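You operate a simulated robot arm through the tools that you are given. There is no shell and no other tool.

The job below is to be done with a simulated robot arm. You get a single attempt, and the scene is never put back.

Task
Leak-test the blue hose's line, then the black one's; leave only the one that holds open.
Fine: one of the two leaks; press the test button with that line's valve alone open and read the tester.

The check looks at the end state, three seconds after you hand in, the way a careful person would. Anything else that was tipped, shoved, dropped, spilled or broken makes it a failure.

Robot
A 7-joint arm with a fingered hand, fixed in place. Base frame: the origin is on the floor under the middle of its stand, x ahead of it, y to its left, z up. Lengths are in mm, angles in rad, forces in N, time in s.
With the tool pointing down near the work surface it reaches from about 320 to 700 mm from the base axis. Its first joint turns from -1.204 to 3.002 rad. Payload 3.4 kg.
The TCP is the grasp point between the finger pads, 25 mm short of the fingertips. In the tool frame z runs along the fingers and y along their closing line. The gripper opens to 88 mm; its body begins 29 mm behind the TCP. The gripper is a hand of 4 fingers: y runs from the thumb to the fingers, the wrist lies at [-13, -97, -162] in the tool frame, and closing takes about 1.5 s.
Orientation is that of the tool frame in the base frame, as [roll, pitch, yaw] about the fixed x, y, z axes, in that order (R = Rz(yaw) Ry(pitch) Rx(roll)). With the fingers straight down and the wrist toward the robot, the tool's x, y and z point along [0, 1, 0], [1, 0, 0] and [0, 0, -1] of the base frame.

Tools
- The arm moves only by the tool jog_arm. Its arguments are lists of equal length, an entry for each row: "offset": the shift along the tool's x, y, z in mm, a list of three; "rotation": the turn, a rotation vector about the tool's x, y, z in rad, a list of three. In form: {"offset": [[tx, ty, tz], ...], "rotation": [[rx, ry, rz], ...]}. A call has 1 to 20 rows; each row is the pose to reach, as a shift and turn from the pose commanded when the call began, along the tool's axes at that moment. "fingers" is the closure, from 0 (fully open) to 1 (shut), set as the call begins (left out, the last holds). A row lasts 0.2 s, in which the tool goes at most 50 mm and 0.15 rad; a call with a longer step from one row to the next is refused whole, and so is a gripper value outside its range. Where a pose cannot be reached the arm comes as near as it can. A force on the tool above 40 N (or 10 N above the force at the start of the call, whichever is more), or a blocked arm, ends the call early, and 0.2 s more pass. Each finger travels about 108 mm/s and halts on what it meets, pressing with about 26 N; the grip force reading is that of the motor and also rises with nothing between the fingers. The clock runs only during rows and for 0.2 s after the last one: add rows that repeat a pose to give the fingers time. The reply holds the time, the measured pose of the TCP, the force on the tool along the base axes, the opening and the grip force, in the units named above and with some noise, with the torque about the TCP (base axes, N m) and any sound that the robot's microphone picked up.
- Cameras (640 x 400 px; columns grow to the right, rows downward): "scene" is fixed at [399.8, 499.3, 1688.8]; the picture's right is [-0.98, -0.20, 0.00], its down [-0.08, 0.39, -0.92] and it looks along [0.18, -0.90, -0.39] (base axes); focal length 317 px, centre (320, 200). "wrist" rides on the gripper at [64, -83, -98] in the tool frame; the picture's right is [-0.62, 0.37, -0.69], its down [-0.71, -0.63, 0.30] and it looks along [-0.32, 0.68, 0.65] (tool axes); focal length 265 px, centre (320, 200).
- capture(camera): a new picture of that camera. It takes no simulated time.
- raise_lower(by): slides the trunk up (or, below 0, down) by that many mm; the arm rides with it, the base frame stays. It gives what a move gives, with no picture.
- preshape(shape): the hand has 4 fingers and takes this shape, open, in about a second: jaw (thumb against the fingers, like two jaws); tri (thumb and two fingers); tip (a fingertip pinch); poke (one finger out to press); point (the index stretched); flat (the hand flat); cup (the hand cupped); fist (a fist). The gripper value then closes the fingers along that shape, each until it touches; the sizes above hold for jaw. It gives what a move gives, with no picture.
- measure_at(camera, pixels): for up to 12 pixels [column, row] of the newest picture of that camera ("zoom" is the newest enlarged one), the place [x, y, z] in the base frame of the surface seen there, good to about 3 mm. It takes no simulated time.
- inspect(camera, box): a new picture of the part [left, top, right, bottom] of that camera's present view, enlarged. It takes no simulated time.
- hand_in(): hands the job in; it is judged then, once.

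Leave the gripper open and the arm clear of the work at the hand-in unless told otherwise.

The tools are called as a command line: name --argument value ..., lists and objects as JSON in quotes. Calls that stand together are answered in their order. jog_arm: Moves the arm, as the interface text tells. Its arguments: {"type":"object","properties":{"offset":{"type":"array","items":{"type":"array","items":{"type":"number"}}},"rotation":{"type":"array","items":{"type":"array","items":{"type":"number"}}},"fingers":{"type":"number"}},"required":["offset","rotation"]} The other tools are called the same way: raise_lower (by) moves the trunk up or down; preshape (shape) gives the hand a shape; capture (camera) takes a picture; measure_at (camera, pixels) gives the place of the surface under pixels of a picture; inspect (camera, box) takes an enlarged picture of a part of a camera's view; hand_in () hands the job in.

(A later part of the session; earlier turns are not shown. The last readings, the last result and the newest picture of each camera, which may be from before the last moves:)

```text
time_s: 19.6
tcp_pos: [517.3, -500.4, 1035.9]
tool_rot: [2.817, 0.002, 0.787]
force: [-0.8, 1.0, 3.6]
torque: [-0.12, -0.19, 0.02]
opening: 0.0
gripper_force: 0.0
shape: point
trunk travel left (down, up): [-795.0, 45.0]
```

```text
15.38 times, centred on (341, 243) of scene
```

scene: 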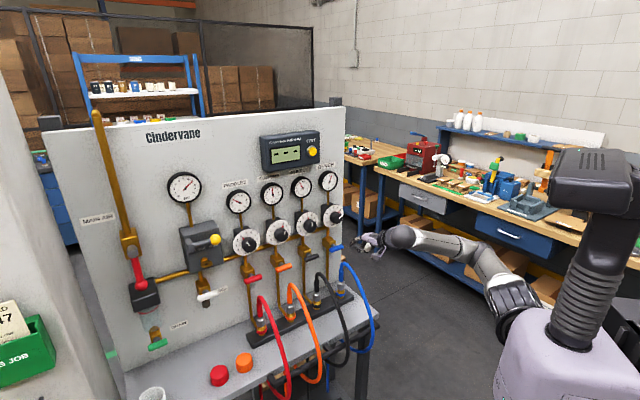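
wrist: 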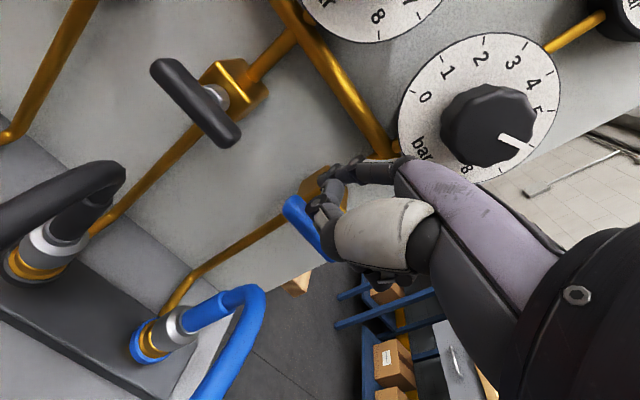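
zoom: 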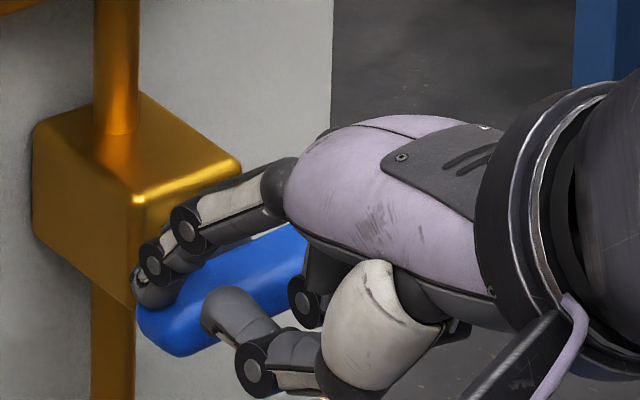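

It yields with about 4 N, so counter-clockwise is free. I follow the arc: the left arm goes down to vertical.

jog_arm --offset '[[4, -0.8, 2.5], [3.5, -2.7, 8], [1.9, -4.3, 13], [-0.9, -5.8, 17.4], [-5.5, -7.3, 21.8], [-7.5, -7.3, 21.8]]' --rotation '[[0, 0, 0], [0, 0, 0], [0, 0, 0], [0, 0, 0], [0, 0, 0], [0, 0, 0]]'

inspect --camera "scene" --box '[325, 230, 357, 256]'

inspect --camera "wrist" --box '[200, 120, 380, 280]'

```text
time_s: 21.0
tcp_pos: [511.4, -504.7, 1011.1]
tool_rot: [2.821, 0.003, 0.787]
force: [1.3, 2.1, 1.9]
torque: [-0.09, -0.11, 0.17]
opening: 0.0
gripper_force: 0.1
shape: point
trunk travel left (down, up): [-795.0, 45.0]
```

```text
15.38 times, centred on (341, 243) of scene
```

zoom: 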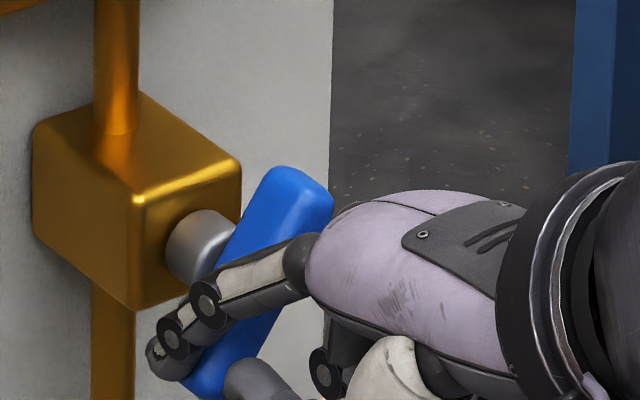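

```text
2.50 times, centred on (290, 200) of wrist
```

zoom: 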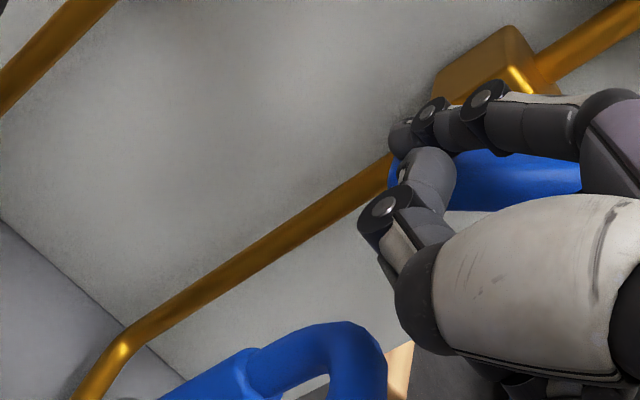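

The bar is at roughly 65–70°. I measure its upper end to judge the angle.

measure_at --camera "zoom" --pixels '[[430, 170]]'

inspect --camera "scene" --box '[325, 230, 357, 256]'

```text
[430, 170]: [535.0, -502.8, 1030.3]
```

```text
15.38 times, centred on (341, 243) of scene
```

zoom: 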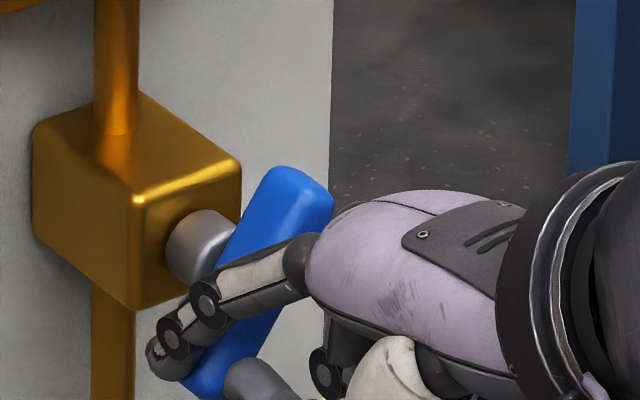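

measure_at --camera "zoom" --pixels '[[275, 172], [325, 195], [290, 210], [250, 215], [210, 385], [195, 380], [153, 358], [165, 375], [200, 245], [235, 350]]'

```text
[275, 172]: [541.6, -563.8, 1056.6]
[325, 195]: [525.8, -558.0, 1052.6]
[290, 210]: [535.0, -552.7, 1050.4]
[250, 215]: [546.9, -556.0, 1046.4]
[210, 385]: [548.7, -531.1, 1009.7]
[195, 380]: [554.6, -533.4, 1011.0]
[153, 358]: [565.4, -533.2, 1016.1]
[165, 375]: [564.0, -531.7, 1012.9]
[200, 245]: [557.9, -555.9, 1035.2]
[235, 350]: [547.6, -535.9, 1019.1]
```

Bar angle is about 60–65°; forces are tiny (2–3 N), so it is not at its stop. I continue pushing right.

jog_arm --offset '[[-3, 0, 0], [-6, 0, 0], [-9, 0, 0]]' --rotation '[[0, 0, 0], [0, 0, 0], [0, 0, 0]]'

inspect --camera "scene" --box '[325, 230, 357, 256]'

```text
time_s: 21.8
tcp_pos: [505.9, -511.0, 1012.4]
tool_rot: [2.822, 0.005, 0.787]
force: [4.4, 3.9, -1.0]
torque: [0.02, 0.01, 0.3]
opening: 0.1
gripper_force: 0.1
shape: point
trunk travel left (down, up): [-795.0, 45.0]
```

```text
15.38 times, centred on (341, 243) of scene
```

zoom: 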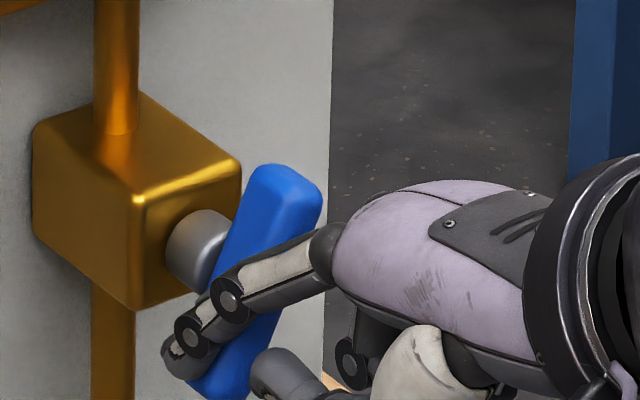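

measure_at --camera "zoom" --pixels '[[170, 360], [180, 375], [192, 338], [230, 300], [215, 385], [240, 380], [290, 175], [315, 195], [280, 200], [250, 240], [200, 245], [325, 250]]'

capture --camera "wrist"

```text
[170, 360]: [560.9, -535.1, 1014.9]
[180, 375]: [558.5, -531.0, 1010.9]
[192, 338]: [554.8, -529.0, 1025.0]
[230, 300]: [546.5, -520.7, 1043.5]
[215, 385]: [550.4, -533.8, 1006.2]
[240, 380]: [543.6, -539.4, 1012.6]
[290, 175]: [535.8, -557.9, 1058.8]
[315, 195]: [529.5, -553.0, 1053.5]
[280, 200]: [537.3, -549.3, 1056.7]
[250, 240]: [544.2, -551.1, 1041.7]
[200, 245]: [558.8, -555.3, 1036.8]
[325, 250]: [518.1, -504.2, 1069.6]
```

```text
taken
```

wrist: 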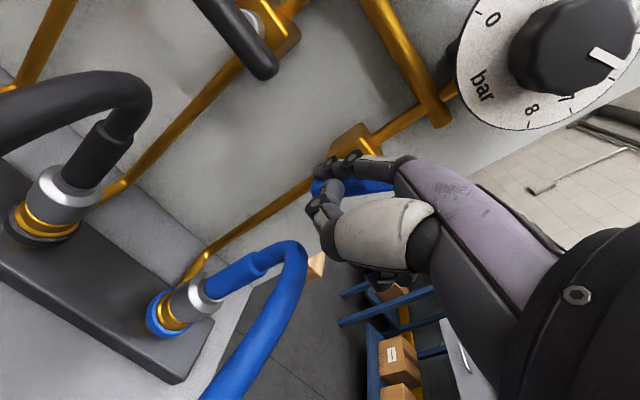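

The finger flexes sideways a few mm; the bar is at ~72° and its pivot seems to be at u≈3.7. I keep pushing right in small steps.

jog_arm --offset '[[-3, 0, 0], [-6, 0, 0], [-9, 0, 0]]' --rotation '[[0, 0, 0], [0, 0, 0], [0, 0, 0]]'

inspect --camera "scene" --box '[325, 230, 357, 256]'

```text
time_s: 22.6
tcp_pos: [501.4, -515.9, 1012.5]
tool_rot: [2.82, 0.004, 0.788]
force: [7.0, 7.2, -3.1]
torque: [0.03, 0.2, 0.51]
opening: 0.0
gripper_force: 0.0
shape: point
trunk travel left (down, up): [-795.0, 45.0]
```

```text
15.38 times, centred on (341, 243) of scene
```

zoom: 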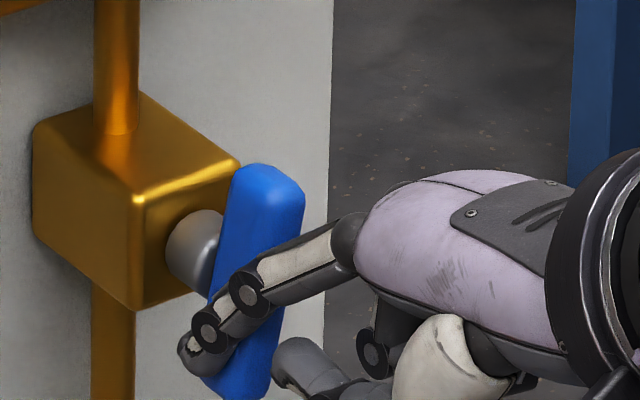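

About 82° now, 10 N lateral. I push a bit more to reach its stop.

jog_arm --offset '[[-3, 0, 0], [-6, 0, 0], [-8, 0, 0]]' --rotation '[[0, 0, 0], [0, 0, 0], [0, 0, 0]]'

inspect --camera "scene" --box '[325, 230, 357, 256]'

```text
time_s: 23.4
tcp_pos: [496.4, -521.5, 1013.8]
tool_rot: [2.82, 0.009, 0.788]
force: [15.4, 15.2, -4.0]
torque: [-0.17, 0.43, 0.97]
opening: 0.1
gripper_force: 0.1
shape: point
trunk travel left (down, up): [-795.0, 45.0]
```

```text
15.38 times, centred on (341, 243) of scene
```

zoom: 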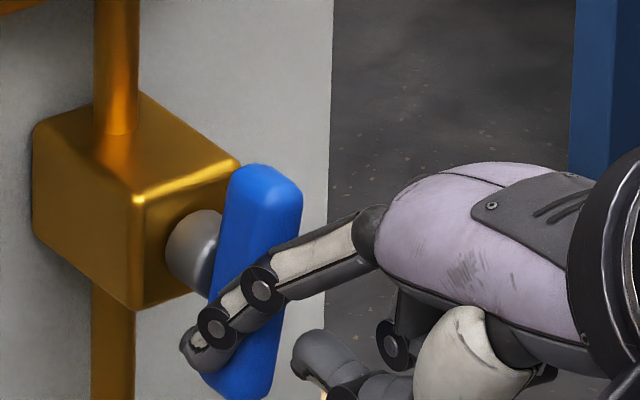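

Force jumped to 22 N with almost no further rotation: it seems to be at its stop. I measure the bar's tilt.

measure_at --camera "zoom" --pixels '[[235, 185], [297, 195], [265, 190], [262, 215], [285, 220], [240, 240], [265, 390], [245, 385], [225, 380], [250, 350], [270, 350], [275, 320]]'

inspect --camera "scene" --box '[220, 120, 390, 226]'

```text
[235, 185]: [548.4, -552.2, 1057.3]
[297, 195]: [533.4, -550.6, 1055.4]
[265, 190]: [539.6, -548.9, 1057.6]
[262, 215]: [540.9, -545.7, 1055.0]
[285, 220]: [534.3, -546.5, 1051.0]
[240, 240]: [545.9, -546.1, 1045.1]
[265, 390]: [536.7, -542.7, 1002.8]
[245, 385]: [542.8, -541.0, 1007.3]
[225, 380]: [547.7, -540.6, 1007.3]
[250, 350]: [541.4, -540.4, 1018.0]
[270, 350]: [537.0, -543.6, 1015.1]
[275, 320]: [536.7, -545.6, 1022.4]
```

```text
3.76 times, centred on (305, 173) of scene
```

zoom: 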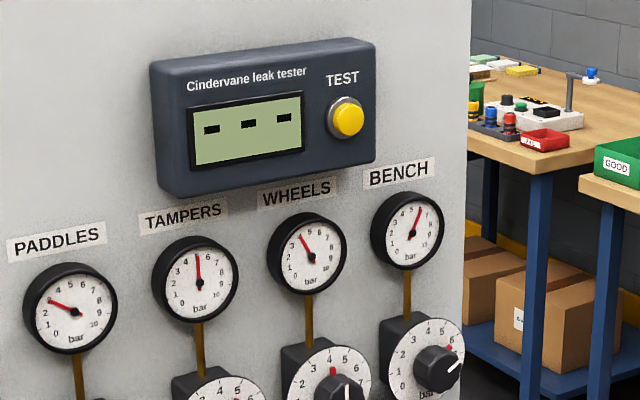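

inspect --camera "scene" --box '[328, 238, 348, 258]'

inspect --camera "wrist" --box '[280, 120, 420, 220]'

```text
16.00 times, centred on (338, 248) of scene
```

zoom: 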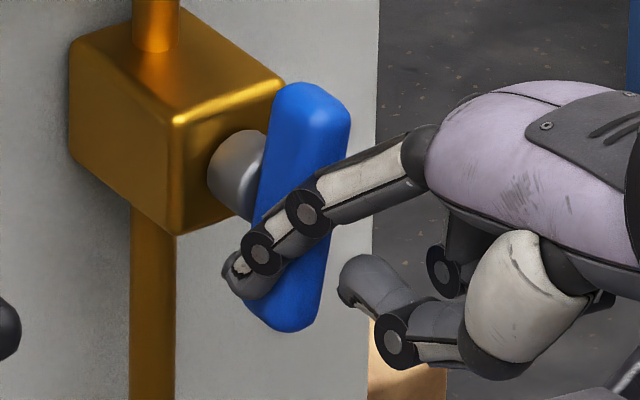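

```text
4.00 times, centred on (350, 170) of wrist
```

zoom: 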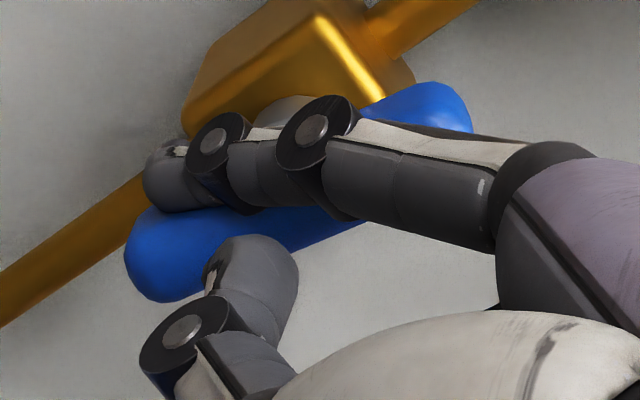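

The bar is about 84°; to make sure it is truly at its stop I'll push the top arm from the right toward the left, with a better lever. First I relieve, back out, rise, and come in on the right of the upper arm.

jog_arm --offset '[[6, 0, 0], [12, 0, 0], [12, -33.2, -11.1], [12, -20.5, -49], [-14.5, -20.5, -49], [-14.5, -4, -43.4], [-14.5, 12.7, -37.9]]' --rotation '[[0, 0, 0], [0, 0, 0], [0, 0, 0], [0, 0, 0], [0, 0, 0], [0, 0, 0], [0, 0, 0]]'

inspect --camera "scene" --box '[325, 230, 357, 256]'

inspect --camera "wrist" --box '[240, 120, 420, 240]'

```text
time_s: 25.0
tcp_pos: [482.2, -535.7, 1053.3]
tool_rot: [2.82, 0.001, 0.784]
force: [-0.1, 0.1, -0.4]
torque: [-0.02, 0.01, 0.0]
opening: 0.0
gripper_force: 0.1
shape: point
trunk travel left (down, up): [-795.0, 45.0]
```

```text
15.38 times, centred on (341, 243) of scene
```

zoom: 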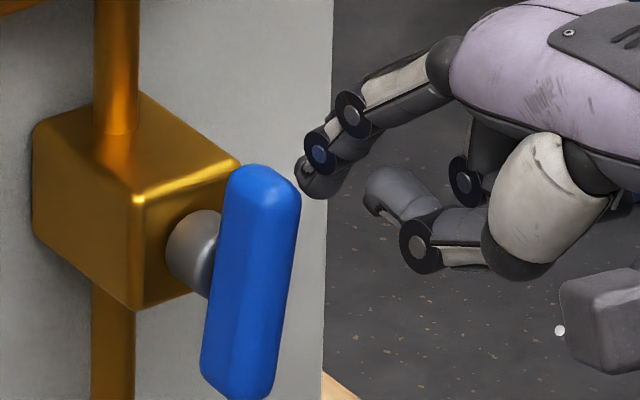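

```text
3.33 times, centred on (330, 180) of wrist
```

zoom: 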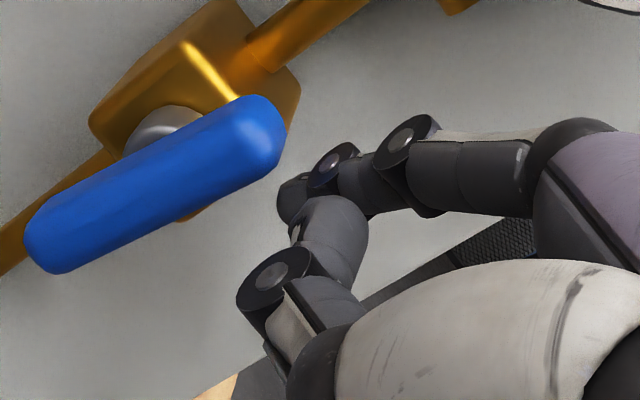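

The bar is about 6–7° short of vertical. I push the upper arm to the left in small steps.

jog_arm --offset '[[6, 0, 0], [10, 0, 0], [13, 0, 0], [16, 0, 0]]' --rotation '[[0, 0, 0], [0, 0, 0], [0, 0, 0], [0, 0, 0]]'

inspect --camera "scene" --box '[325, 230, 357, 256]'

```text
time_s: 26.0
tcp_pos: [493.4, -524.2, 1052.7]
tool_rot: [2.817, 0.002, 0.785]
force: [-4.0, -3.2, 1.9]
torque: [0.0, -0.1, -0.27]
opening: 80.5
gripper_force: 0.0
shape: point
trunk travel left (down, up): [-795.0, 45.0]
```

```text
15.38 times, centred on (341, 243) of scene
```

zoom: 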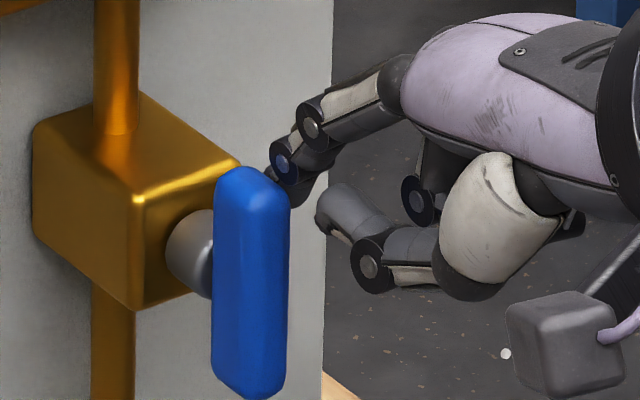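

The blue handle is now vertical and in line with its pipe (open). I retreat, rise to the tester, flatten the index to about 20° down and stop about 90 mm short of the TEST button.

jog_arm --offset '[[-6, 0, 0], [-12, 0, 0], [-12, -33.2, -11.1], [-12, -66.4, -22.2], [-12, -85.3, -28.5], [-0.1, -73.4, -61], [11.8, -61.5, -93.5], [23.7, -49.5, -125.9], [35.6, -37.6, -158.4], [47.5, -25.7, -190.9], [59.4, -13.8, -223.4], [71.3, -1.9, -255.9], [83.2, 10.1, -288.3], [95.1, 22, -320.8], [107, 33.9, -353.3]]' --rotation '[[0, 0, 0], [0, 0, 0], [0, 0, 0], [0, 0, 0], [0, 0, 0], [-0.05, 0, 0], [-0.1, 0, 0], [-0.15, 0, 0], [-0.2, 0, 0], [-0.25, 0, 0], [-0.3, 0, 0], [-0.35, 0, 0], [-0.4, 0, 0], [-0.45, 0, 0], [-0.5, 0, 0]]'

inspect --camera "scene" --box '[280, 130, 380, 190]'

capture --camera "wrist"

inspect --camera "scene" --box '[290, 220, 370, 270]'

```text
time_s: 29.2
tcp_pos: [513.0, -388.6, 1400.1]
tool_rot: [2.318, 0.003, 0.787]
force: [0.2, 0.2, -0.3]
torque: [0.0, 0.03, -0.01]
opening: 0.0
gripper_force: 0.1
shape: point
trunk travel left (down, up): [-795.0, 45.0]
```

```text
6.40 times, centred on (330, 160) of scene
```

zoom: 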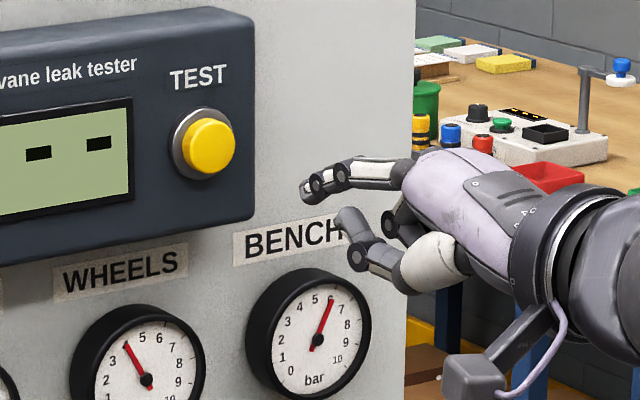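

```text
taken
```

wrist: 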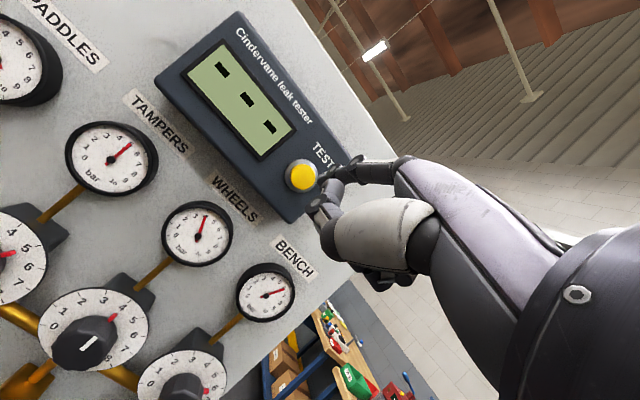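

```text
8.00 times, centred on (330, 245) of scene
```

zoom: 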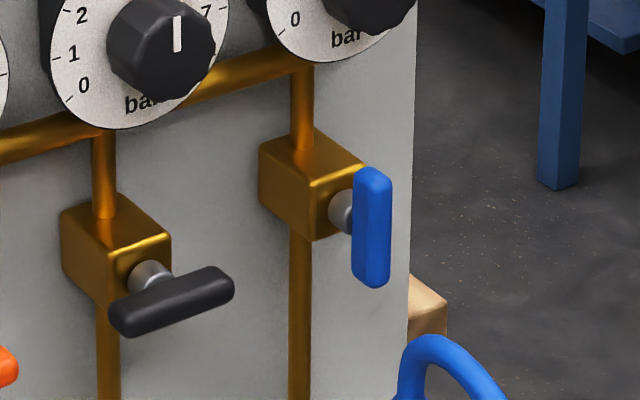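

Blue is vertical and open. Now I measure the tip and the button in a fresh zoom.

inspect --camera "scene" --box '[300, 135, 350, 170]'

```text
11.43 times, centred on (325, 152) of scene
```

zoom: 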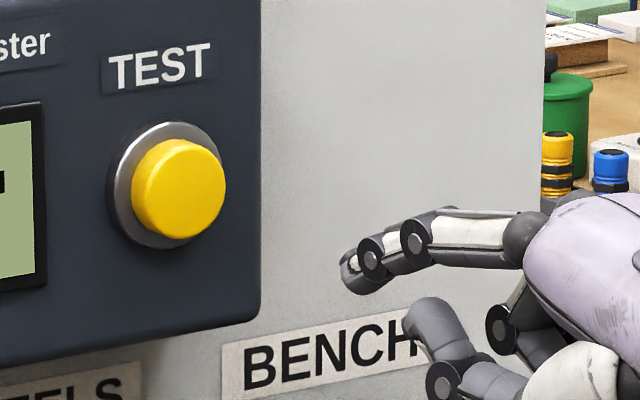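

measure_at --camera "zoom" --pixels '[[185, 190], [160, 190], [220, 190], [188, 150], [182, 232], [120, 190], [345, 272], [355, 285], [375, 255], [385, 275], [415, 240], [240, 200]]'

```text
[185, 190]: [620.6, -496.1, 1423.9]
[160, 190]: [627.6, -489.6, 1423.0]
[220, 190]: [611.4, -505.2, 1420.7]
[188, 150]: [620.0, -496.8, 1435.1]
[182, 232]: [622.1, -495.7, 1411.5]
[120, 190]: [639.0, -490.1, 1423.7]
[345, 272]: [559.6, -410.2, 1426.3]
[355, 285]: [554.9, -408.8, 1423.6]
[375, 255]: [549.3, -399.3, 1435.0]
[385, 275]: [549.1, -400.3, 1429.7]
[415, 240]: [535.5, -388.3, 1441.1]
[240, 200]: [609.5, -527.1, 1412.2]
```

Button cap centre: u≈−88, z≈1423, front at w≈789.6; tip at u≈−97, z≈1427, front w≈686. I shift right 9, down 4 and approach to about 8 mm from the cap.

jog_arm --offset '[[-3, 15.4, 18.1], [-6, 30.9, 36.2], [-9, 46.3, 54.3], [-9, 61.7, 72.4]]' --rotation '[[0, 0, 0], [0, 0, 0], [0, 0, 0], [0, 0, 0]]'

inspect --camera "scene" --box '[290, 130, 340, 165]'

inspect --camera "wrist" --box '[260, 100, 400, 240]'

```text
time_s: 30.2
tcp_pos: [575.0, -463.7, 1392.0]
tool_rot: [2.321, 0.003, 0.786]
force: [0.4, 0.0, -0.2]
torque: [0.01, 0.01, -0.04]
opening: 0.2
gripper_force: 0.0
shape: point
trunk travel left (down, up): [-795.0, 45.0]
```

```text
11.43 times, centred on (315, 148) of scene
```

zoom: 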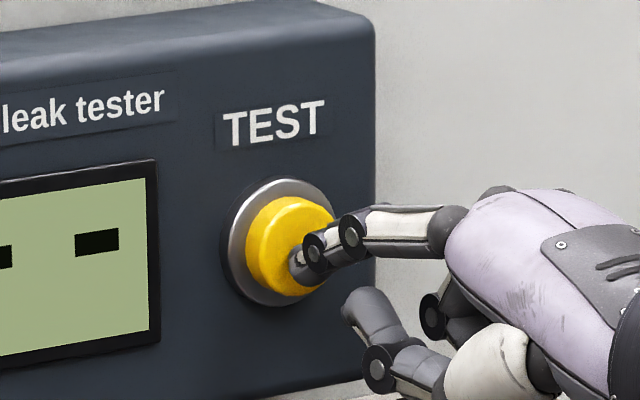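

```text
2.86 times, centred on (330, 170) of wrist
```

zoom: 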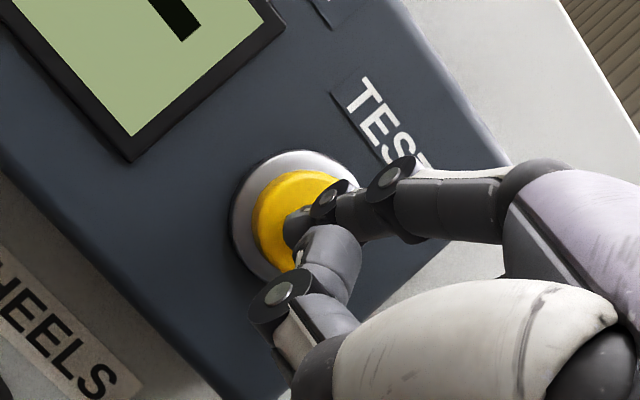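

The tip faces the cap, slightly low but well on it. I press straight in along the normal in small steps.

jog_arm --offset '[[0, 4.1, 4.4], [0, 6.8, 7.3], [0, 8.8, 9.5], [0, 10.2, 11]]' --rotation '[[0, 0, 0], [0, 0, 0], [0, 0, 0], [0, 0, 0]]'

inspect --camera "scene" --box '[250, 120, 340, 180]'

```text
time_s: 31.2
tcp_pos: [580.7, -469.6, 1398.9]
tool_rot: [2.313, 0.001, 0.789]
force: [-9.6, 9.7, 2.3]
torque: [-0.32, -0.36, 0.1]
opening: 80.6
gripper_force: 0.1
shape: point
trunk travel left (down, up): [-795.0, 45.0]
heard: click
```

```text
6.67 times, centred on (295, 150) of scene
```

zoom: 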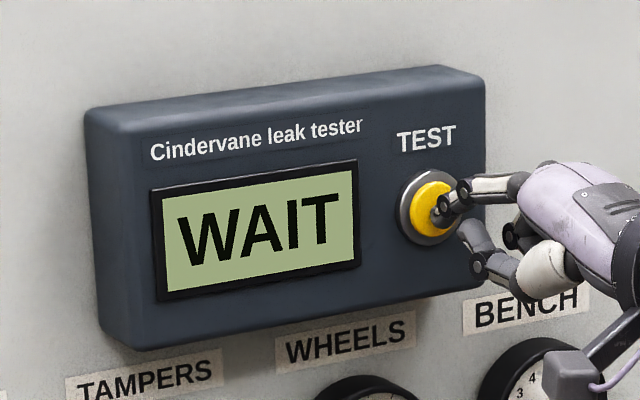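

Click heard and the tester shows WAIT. I back off the button and wait a few seconds for the reading.

jog_arm --offset '[[0, -13.6, -14.7], [0, -27.2, -29.3], [0, -40.8, -44], [0, -40.8, -44], [0, -40.8, -44], [0, -40.8, -44], [0, -40.8, -44], [0, -40.8, -44], [0, -40.8, -44], [0, -40.8, -44], [0, -40.8, -44], [0, -40.8, -44], [0, -40.8, -44], [0, -40.8, -44]]' --rotation '[[0, 0, 0], [0, 0, 0], [0, 0, 0], [0, 0, 0], [0, 0, 0], [0, 0, 0], [0, 0, 0], [0, 0, 0], [0, 0, 0], [0, 0, 0], [0, 0, 0], [0, 0, 0], [0, 0, 0], [0, 0, 0]]'

inspect --camera "scene" --box '[250, 120, 340, 180]'

```text
time_s: 34.2
tcp_pos: [542.1, -432.6, 1395.0]
tool_rot: [2.32, 0.003, 0.783]
force: [-0.5, 0.0, -0.5]
torque: [0.01, 0.0, 0.01]
opening: 80.8
gripper_force: 0.0
shape: point
trunk travel left (down, up): [-795.0, 45.0]
```

```text
6.67 times, centred on (295, 150) of scene
```

zoom: 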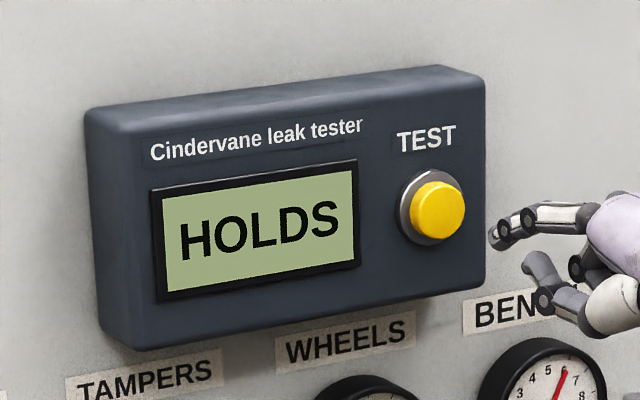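

The tester reads HOLDS for the blue line. Now the black one must still be tested: first close blue again. I go back down in front of the blue handle, on the left of its upper arm.

jog_arm --offset '[[0, -30.6, -33], [-7.5, -58.3, -6.5], [-15, -85.9, 20.1], [-22.5, -113.6, 46.6], [-30, -141.3, 73.2], [-37.4, -168.9, 99.7], [-44.9, -196.6, 126.2], [-52.4, -224.3, 152.8], [-59.9, -252, 179.3], [-67.4, -279.6, 205.9]]' --rotation '[[0, 0, 0], [0.0556, 0, 0], [0.111, 0, 0], [0.1667, 0, 0], [0.222, 0, 0], [0.278, 0, 0], [0.333, 0, 0], [0.389, 0, 0], [0.444, 0, 0], [0.5, 0, 0]]'

inspect --camera "scene" --box '[305, 220, 385, 270]'

```text
time_s: 36.4
tcp_pos: [468.0, -453.2, 1047.8]
tool_rot: [2.821, 0.001, 0.786]
force: [-1.1, -0.9, 0.2]
torque: [-0.01, -0.01, -0.01]
opening: 80.4
gripper_force: 0.1
shape: point
trunk travel left (down, up): [-795.0, 45.0]
```

```text
8.00 times, centred on (345, 245) of scene
```

zoom: 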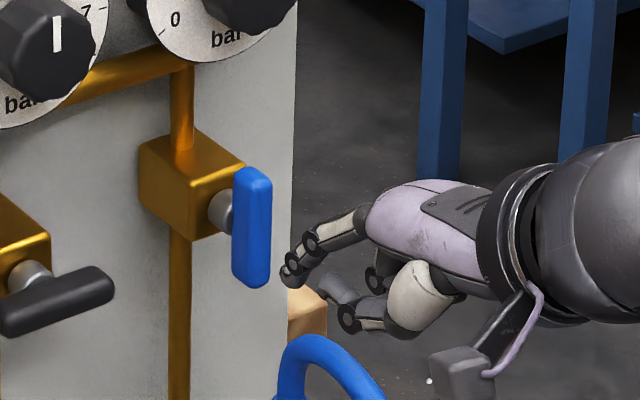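

measure_at --camera "zoom" --pixels '[[237, 205], [255, 205], [268, 205], [268, 265], [252, 265], [236, 260], [252, 172], [250, 284], [290, 272], [283, 278], [310, 242], [350, 318]]'

```text
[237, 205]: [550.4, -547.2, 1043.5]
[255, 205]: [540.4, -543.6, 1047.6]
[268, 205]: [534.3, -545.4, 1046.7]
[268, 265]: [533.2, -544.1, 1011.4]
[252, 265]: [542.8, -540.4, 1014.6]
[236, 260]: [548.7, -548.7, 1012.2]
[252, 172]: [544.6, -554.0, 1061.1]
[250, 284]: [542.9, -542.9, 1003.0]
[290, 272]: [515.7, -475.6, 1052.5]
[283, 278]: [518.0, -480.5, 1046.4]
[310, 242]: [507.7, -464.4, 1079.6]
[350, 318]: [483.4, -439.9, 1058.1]
```

Bar pivot now refined: u≈2.5, z≈1032, half-thickness ≈6.5. I move in on the left of the upper arm and push it right/clockwise.

jog_arm --offset '[[0, 32.7, 11], [0, 65.4, 21.9], [-8, 65.4, 21.9], [-13, 65.9, 20.5], [-19, 66.4, 19.1], [-27, 66.5, 18.6], [-35, 65.7, 21]]' --rotation '[[0, 0, 0], [0, 0, 0], [0, 0, 0], [0, 0, 0], [0, 0, 0], [0, 0, 0], [0, 0, 0]]'

inspect --camera "scene" --box '[325, 230, 357, 256]'

```text
time_s: 38.0
tcp_pos: [491.3, -526.0, 1051.7]
tool_rot: [2.819, 0.003, 0.787]
force: [2.4, 3.7, 0.9]
torque: [-0.06, -0.03, 0.22]
opening: 0.1
gripper_force: 0.0
shape: point
trunk travel left (down, up): [-795.0, 45.0]
```

```text
15.38 times, centred on (341, 243) of scene
```

zoom: 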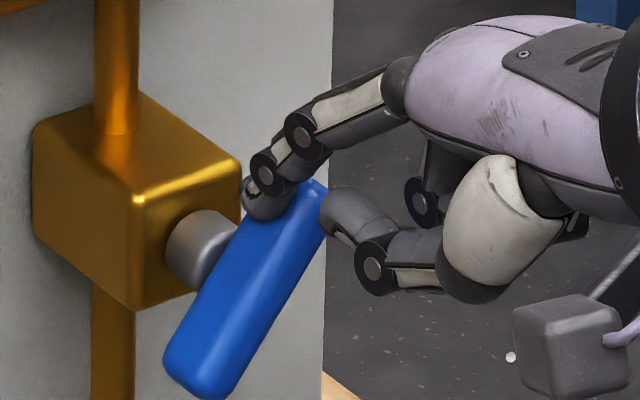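

Turning clockwise fine (~38° so far). I keep pushing, now mostly downward on the right arm.

jog_arm --offset '[[-0.6, -1.3, 3.8], [-0.6, -2.2, 6.6], [-3.6, -3.4, 10], [-6, -4.6, 13.7]]' --rotation '[[0, 0, 0], [0, 0, 0], [0, 0, 0], [0, 0, 0]]'

inspect --camera "scene" --box '[325, 230, 357, 256]'

```text
time_s: 39.0
tcp_pos: [484.4, -530.1, 1037.0]
tool_rot: [2.817, 0.0, 0.787]
force: [-1.8, 1.6, 7.8]
torque: [-0.25, -0.36, 0.0]
opening: 0.0
gripper_force: 0.1
shape: point
trunk travel left (down, up): [-795.0, 45.0]
```

```text
15.38 times, centred on (341, 243) of scene
```

zoom: 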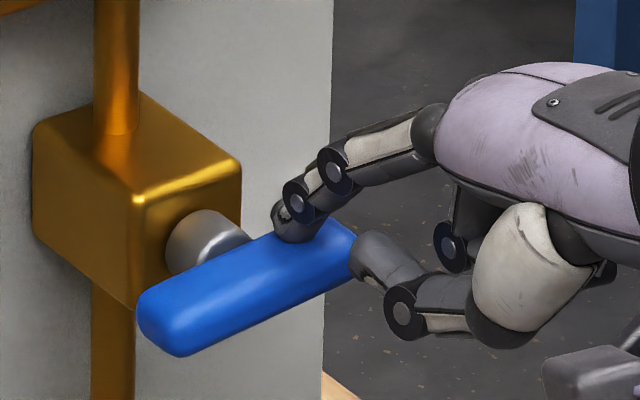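

Nearly horizontal, maybe 6° short. I press down a little more until the force rises.

jog_arm --offset '[[0, -0.9, 2.8], [0, -1.7, 5.2]]' --rotation '[[0, 0, 0], [0, 0, 0]]'

inspect --camera "scene" --box '[325, 230, 357, 256]'

```text
time_s: 39.6
tcp_pos: [484.3, -528.8, 1033.7]
tool_rot: [2.816, 0.001, 0.785]
force: [-5.0, 1.8, 11.8]
torque: [-0.44, -0.65, -0.08]
opening: 0.2
gripper_force: 0.1
shape: point
trunk travel left (down, up): [-795.0, 45.0]
```

```text
15.38 times, centred on (341, 243) of scene
```

zoom: 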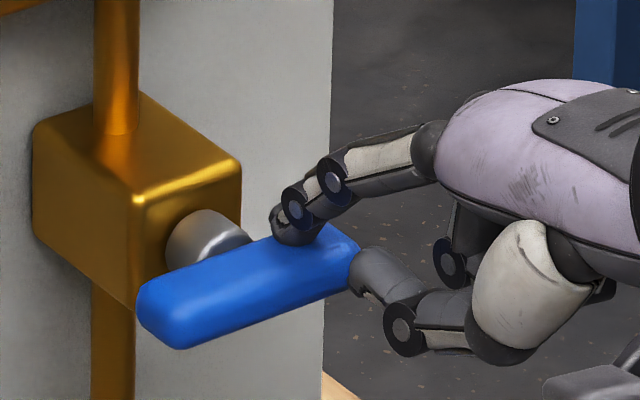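

The bar's left end is back exactly at its original spot (closed), with 12 N resistance. I lift off, back out and traverse left to stand in front of the black handle.

jog_arm --offset '[[0, 4.8, -14.2], [0, 9.5, -28.4], [0, -23.7, -39.5], [0, -56.9, -50.6], [38.6, -56.9, -50.6], [77.2, -56.9, -50.6], [115.9, -56.9, -50.6], [154.5, -56.9, -50.6]]' --rotation '[[0, 0, 0], [0, 0, 0], [0, 0, 0], [0, 0, 0], [0, 0, 0], [0, 0, 0], [0, 0, 0], [0, 0, 0]]'

inspect --camera "scene" --box '[290, 220, 370, 270]'

```text
time_s: 41.4
tcp_pos: [546.8, -368.7, 1059.5]
tool_rot: [2.821, 0.005, 0.783]
force: [0.9, -0.5, -0.2]
torque: [-0.03, 0.05, 0.01]
opening: 0.0
gripper_force: 0.0
shape: point
trunk travel left (down, up): [-795.0, 45.0]
```

```text
8.00 times, centred on (330, 245) of scene
```

zoom: 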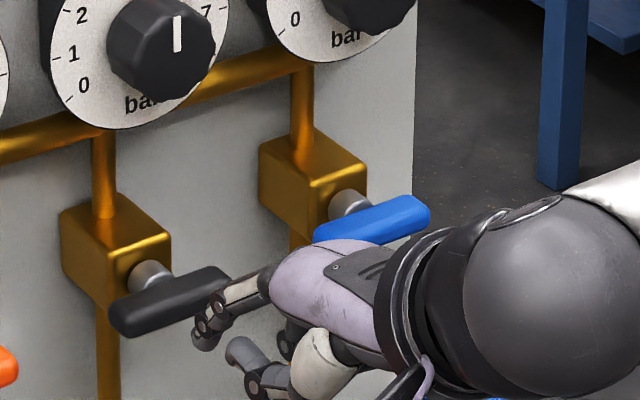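

Blue is closed exactly like at the start. Now I advance so the tip is above the left arm of the black handle.

jog_arm --offset '[[-1, 23.1, 7.7], [-2, 46.1, 15.4], [-3, 69.2, 23.1]]' --rotation '[[0, 0, 0], [0, 0, 0], [0, 0, 0]]'

inspect --camera "scene" --box '[300, 238, 332, 264]'

```text
time_s: 42.2
tcp_pos: [597.6, -425.2, 1059.1]
tool_rot: [2.82, 0.005, 0.787]
force: [0.2, -0.3, 0.1]
torque: [0.0, 0.01, 0.01]
opening: 0.0
gripper_force: 0.1
shape: point
trunk travel left (down, up): [-795.0, 45.0]
```

```text
15.38 times, centred on (316, 251) of scene
```

zoom: 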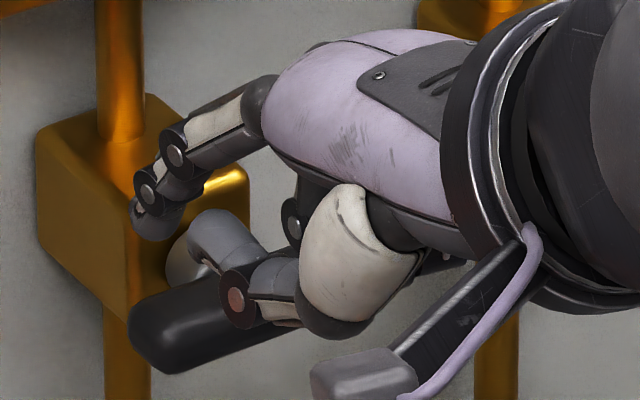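

Aligned the same way as for blue. I push the black left arm down along the arc.

jog_arm --offset '[[0, -4.8, 14.2], [0.8, -7, 20.9], [1.7, -9.1, 27.3], [0.8, -11.5, 34.4], [-5.3, -13.4, 40.1], [-9, -13.9, 41.7], [-13, -13.9, 41.7]]' --rotation '[[0, 0, 0], [0, 0, 0], [0, 0, 0], [0, 0, 0], [0, 0, 0], [0, 0, 0], [0, 0, 0]]'

inspect --camera "scene" --box '[300, 238, 332, 264]'

```text
time_s: 43.8
tcp_pos: [588.0, -433.4, 1016.0]
tool_rot: [2.82, 0.003, 0.787]
force: [5.2, 4.8, 0.8]
torque: [-0.06, -0.02, 0.35]
opening: 0.0
gripper_force: 0.1
shape: point
trunk travel left (down, up): [-795.0, 45.0]
```

```text
15.38 times, centred on (316, 251) of scene
```

zoom: 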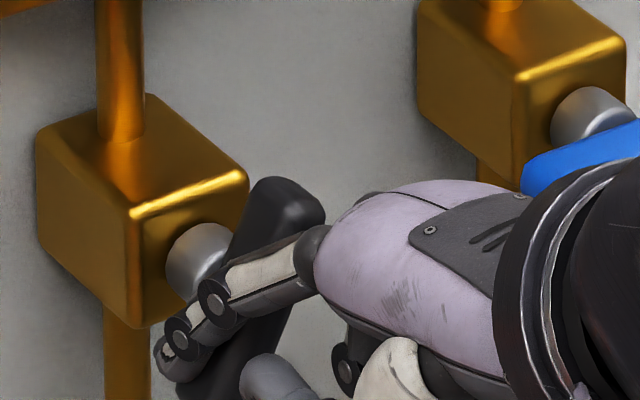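

About 65°. I continue to the right as with blue, then I'll finish from the top.

jog_arm --offset '[[-4, 0, 0], [-8, 0, 0], [-12, 0, 0], [-15, 0, 0]]' --rotation '[[0, 0, 0], [0, 0, 0], [0, 0, 0], [0, 0, 0]]'

inspect --camera "scene" --box '[300, 238, 332, 264]'

```text
time_s: 44.8
tcp_pos: [581.1, -440.8, 1015.4]
tool_rot: [2.821, 0.005, 0.79]
force: [15.1, 14.8, -3.4]
torque: [-0.15, 0.39, 0.99]
opening: 0.2
gripper_force: 0.1
shape: point
trunk travel left (down, up): [-795.0, 45.0]
```

```text
15.38 times, centred on (316, 251) of scene
```

zoom: 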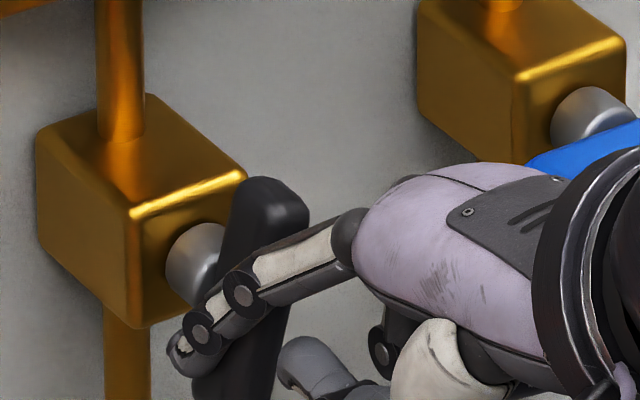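

About 80°. I retreat, come in on the right of the black upper arm, and push it left the last few degrees.

jog_arm --offset '[[6, 0, 0], [12, 0, 0], [12, -33.2, -11.1], [12, -21.2, -47.1], [-18.5, -21.2, -47.1], [-18.5, -4.6, -41.5], [-18.5, 12, -36]]' --rotation '[[0, 0, 0], [0, 0, 0], [0, 0, 0], [0, 0, 0], [0, 0, 0], [0, 0, 0], [0, 0, 0]]'

inspect --camera "scene" --box '[300, 238, 332, 264]'

```text
time_s: 46.4
tcp_pos: [563.9, -459.7, 1055.0]
tool_rot: [2.82, 0.004, 0.785]
force: [-0.2, 0.4, 0.3]
torque: [0.0, -0.02, 0.04]
opening: 0.0
gripper_force: 0.0
shape: point
trunk travel left (down, up): [-795.0, 45.0]
```

```text
15.38 times, centred on (316, 251) of scene
```

zoom: 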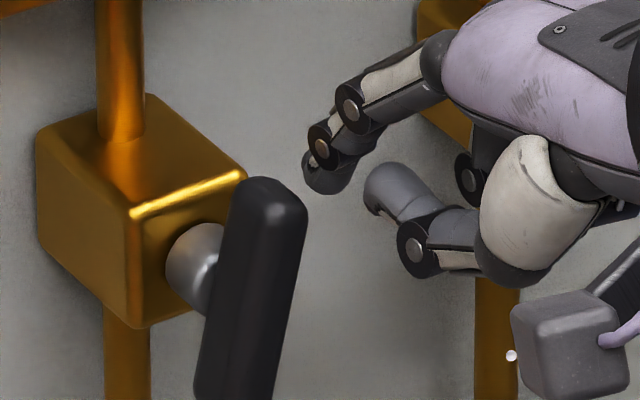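

jog_arm --offset '[[6, 0, 0], [11, 0, 0], [14, 0, 0], [17, 0, 0]]' --rotation '[[0, 0, 0], [0, 0, 0], [0, 0, 0], [0, 0, 0]]'

inspect --camera "scene" --box '[300, 238, 332, 264]'

```text
time_s: 47.4
tcp_pos: [574.6, -445.5, 1054.3]
tool_rot: [2.819, 0.001, 0.785]
force: [-2.2, -1.6, 2.7]
torque: [-0.08, -0.15, -0.17]
opening: 80.7
gripper_force: 0.1
shape: point
trunk travel left (down, up): [-795.0, 45.0]
```

```text
15.38 times, centred on (316, 251) of scene
```

zoom: 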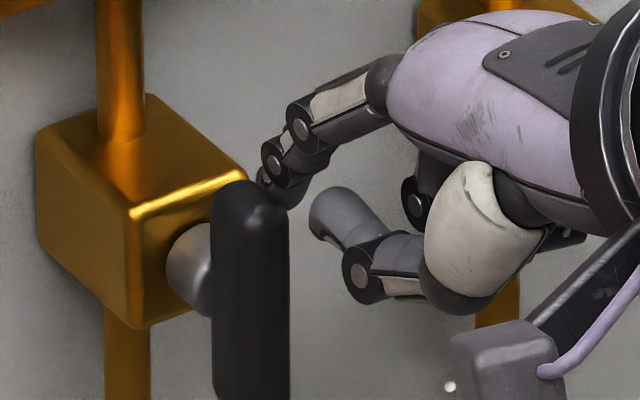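

Black is vertical (open), blue closed. I retreat and go back up to the TEST button.

jog_arm --offset '[[-6, 0, 0], [-12, 0, 0], [-12, -33.2, -11.1], [-12, -66.4, -22.2], [-12, -76.8, -25.7], [-12, -64.1, -57.5], [-12, -51.3, -89.3], [-12, -38.6, -121.1], [-12, -25.8, -152.9], [-12, -13.1, -184.7], [-12, -0.4, -216.5], [-12, 12.4, -248.3], [-12, 25.1, -280.1], [-12, 37.9, -311.9], [-12, 50.6, -343.7]]' --rotation '[[0, 0, 0], [0, 0, 0], [0, 0, 0], [0, 0, 0], [0, 0, 0], [-0.05, 0, 0], [-0.1, 0, 0], [-0.15, 0, 0], [-0.2, 0, 0], [-0.25, 0, 0], [-0.3, 0, 0], [-0.35, 0, 0], [-0.4, 0, 0], [-0.45, 0, 0], [-0.5, 0, 0]]'

inspect --camera "scene" --box '[290, 220, 370, 270]'

inspect --camera "scene" --box '[300, 135, 350, 170]'

```text
time_s: 50.6
tcp_pos: [526.2, -409.1, 1397.3]
tool_rot: [2.317, 0.002, 0.786]
force: [-0.8, -0.9, -0.2]
torque: [-0.03, 0.02, 0.0]
opening: 0.0
gripper_force: 0.0
shape: point
trunk travel left (down, up): [-795.0, 45.0]
```

```text
8.00 times, centred on (330, 245) of scene
```

zoom: 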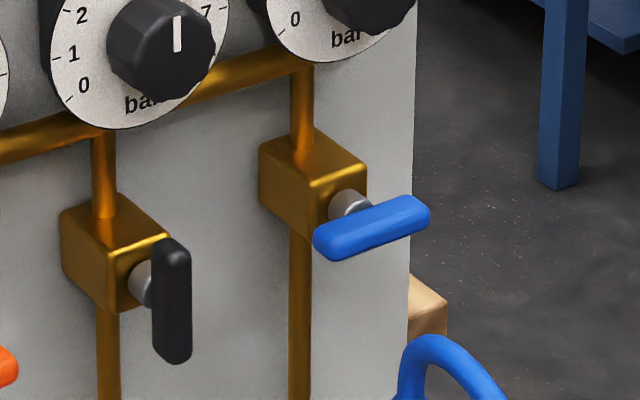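

```text
11.43 times, centred on (325, 152) of scene
```

zoom: 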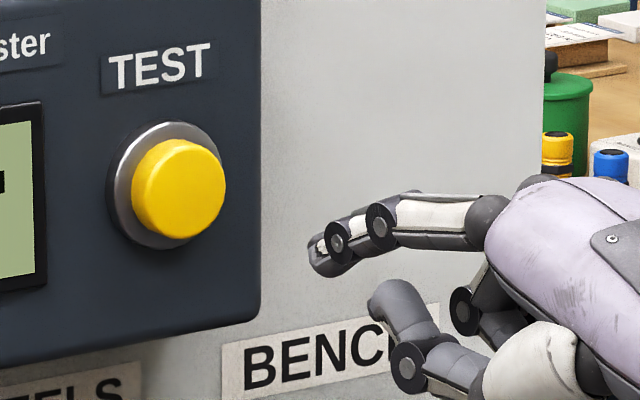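

Black alone is open. The display has reset. I approach and press the button with the same travel as before.

jog_arm --offset '[[-2, 16, 18.3], [-4, 32, 36.6], [-4, 48.1, 54.9], [-4, 52.2, 59.3], [-4, 54.9, 62.2], [-4, 56.9, 64.4], [-4, 58.3, 65.9]]' --rotation '[[0, 0, 0], [0, 0, 0], [0, 0, 0], [0, 0, 0], [0, 0, 0], [0, 0, 0], [0, 0, 0]]'

inspect --camera "scene" --box '[250, 120, 340, 180]'

```text
time_s: 52.2
tcp_pos: [579.1, -470.8, 1399.4]
tool_rot: [2.311, 0.002, 0.787]
force: [-8.3, 10.4, 2.6]
torque: [-0.35, -0.32, 0.19]
opening: 80.6
gripper_force: 0.1
shape: point
trunk travel left (down, up): [-795.0, 45.0]
heard: click
```

```text
6.67 times, centred on (295, 150) of scene
```

zoom: 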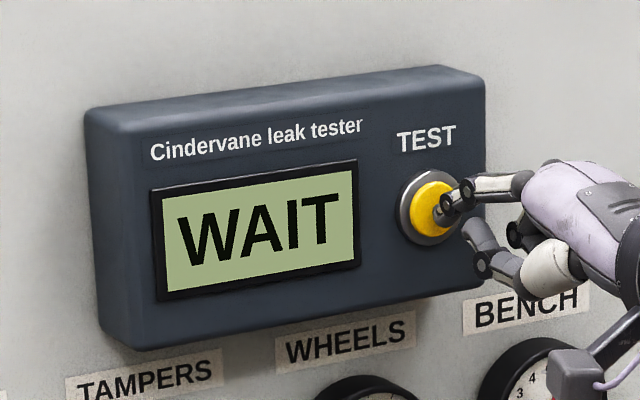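

Click and WAIT again. I back off and wait for the reading.

jog_arm --offset '[[0, -13.6, -14.7], [0, -27.2, -29.3], [0, -40.8, -44], [0, -40.8, -44], [0, -40.8, -44], [0, -40.8, -44], [0, -40.8, -44], [0, -40.8, -44], [0, -40.8, -44], [0, -40.8, -44], [0, -40.8, -44], [0, -40.8, -44], [0, -40.8, -44], [0, -40.8, -44]]' --rotation '[[0, 0, 0], [0, 0, 0], [0, 0, 0], [0, 0, 0], [0, 0, 0], [0, 0, 0], [0, 0, 0], [0, 0, 0], [0, 0, 0], [0, 0, 0], [0, 0, 0], [0, 0, 0], [0, 0, 0], [0, 0, 0]]'

inspect --camera "scene" --box '[250, 120, 340, 180]'

```text
time_s: 55.2
tcp_pos: [541.7, -433.4, 1394.4]
tool_rot: [2.32, 0.002, 0.785]
force: [0.6, 0.8, -0.7]
torque: [-0.03, 0.03, -0.03]
opening: 80.7
gripper_force: 0.0
shape: point
trunk travel left (down, up): [-795.0, 45.0]
```

```text
6.67 times, centred on (295, 150) of scene
```

zoom: 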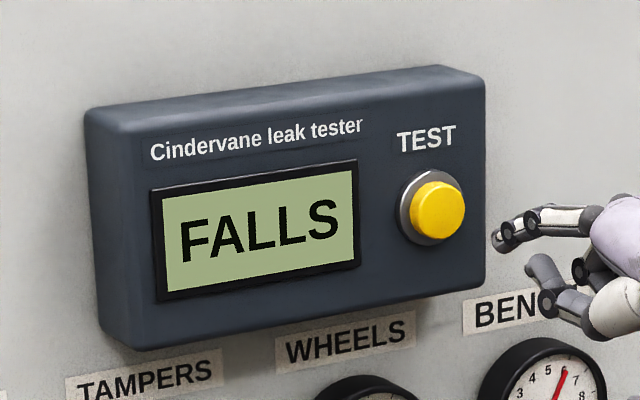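

The black line FALLS (leaks). So black must be closed and blue opened again. I go down to the left of the black upper arm.

jog_arm --offset '[[0, -30.6, -33], [5.3, -58.3, -6.4], [10.7, -86.1, 20.2], [16, -113.8, 46.8], [21.3, -141.6, 73.4], [26.7, -169.3, 100], [32, -197, 126.6], [37.3, -224.8, 153.2], [42.7, -252.5, 179.8], [48, -280.3, 206.5]]' --rotation '[[0, 0, 0], [0.0556, 0, 0], [0.111, 0, 0], [0.1667, 0, 0], [0.222, 0, 0], [0.278, 0, 0], [0.333, 0, 0], [0.389, 0, 0], [0.444, 0, 0], [0.5, 0, 0]]'

inspect --camera "scene" --box '[280, 225, 360, 275]'

```text
time_s: 57.4
tcp_pos: [545.5, -372.7, 1046.4]
tool_rot: [2.823, 0.001, 0.784]
force: [0.0, 0.3, -0.4]
torque: [0.03, 0.0, 0.0]
opening: 80.6
gripper_force: 0.1
shape: point
trunk travel left (down, up): [-795.0, 45.0]
```

```text
8.00 times, centred on (320, 250) of scene
```

zoom: 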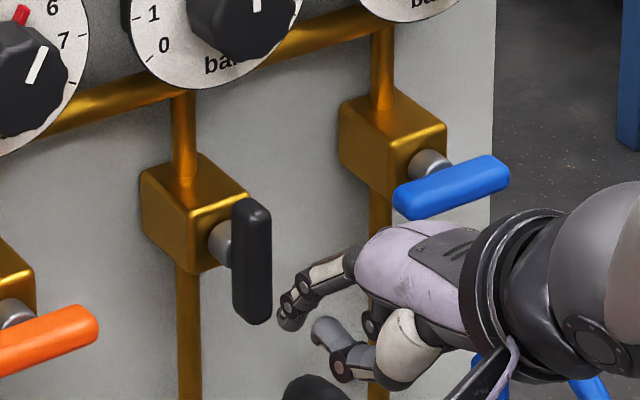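

measure_at --camera "zoom" --pixels '[[237, 235], [255, 240], [268, 240], [266, 300], [252, 300], [237, 295], [252, 205], [250, 320], [280, 315], [286, 322]]'

```text
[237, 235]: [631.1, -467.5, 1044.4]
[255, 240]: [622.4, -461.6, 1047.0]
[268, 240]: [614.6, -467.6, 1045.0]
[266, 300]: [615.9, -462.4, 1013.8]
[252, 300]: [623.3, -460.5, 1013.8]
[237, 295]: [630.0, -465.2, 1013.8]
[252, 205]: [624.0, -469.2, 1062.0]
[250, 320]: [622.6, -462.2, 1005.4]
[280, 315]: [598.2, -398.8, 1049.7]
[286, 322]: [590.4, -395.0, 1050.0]
```

Pivot of the black bar confirmed at u≈−111. I close it the same way as blue: push the upper arm right and then down.

jog_arm --offset '[[1, 33.5, 10.2], [1, 67.8, 21.1], [-6, 67.8, 21.1], [-11, 68.3, 19.7], [-17, 68.7, 18.2], [-25, 68.9, 17.8], [-33, 68.1, 20.1], [-33.6, 66.8, 23.9], [-33.6, 65.6, 27.7], [-36.6, 64.4, 31.1], [-39, 63.2, 34.8]]' --rotation '[[0, 0, 0], [0, 0, 0], [0, 0, 0], [0, 0, 0], [0, 0, 0], [0, 0, 0], [0, 0, 0], [0, 0, 0], [0, 0, 0], [0, 0, 0], [0, 0, 0]]'

inspect --camera "scene" --box '[300, 238, 332, 264]'

```text
time_s: 59.8
tcp_pos: [567.2, -450.1, 1036.3]
tool_rot: [2.819, 0.002, 0.784]
force: [-3.4, 0.8, 6.9]
torque: [-0.24, -0.36, -0.04]
opening: 0.0
gripper_force: 0.2
shape: point
trunk travel left (down, up): [-795.0, 45.0]
```

```text
15.38 times, centred on (316, 251) of scene
```

zoom: 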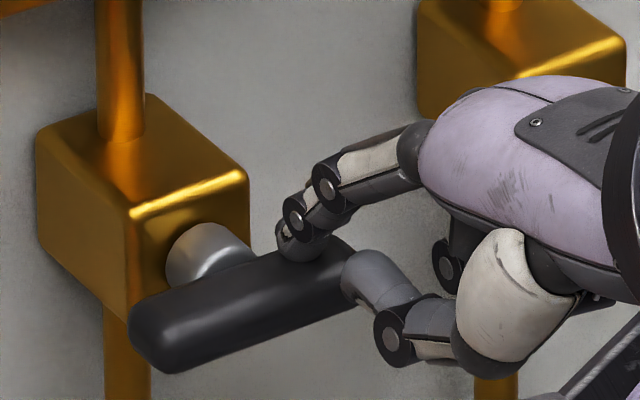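

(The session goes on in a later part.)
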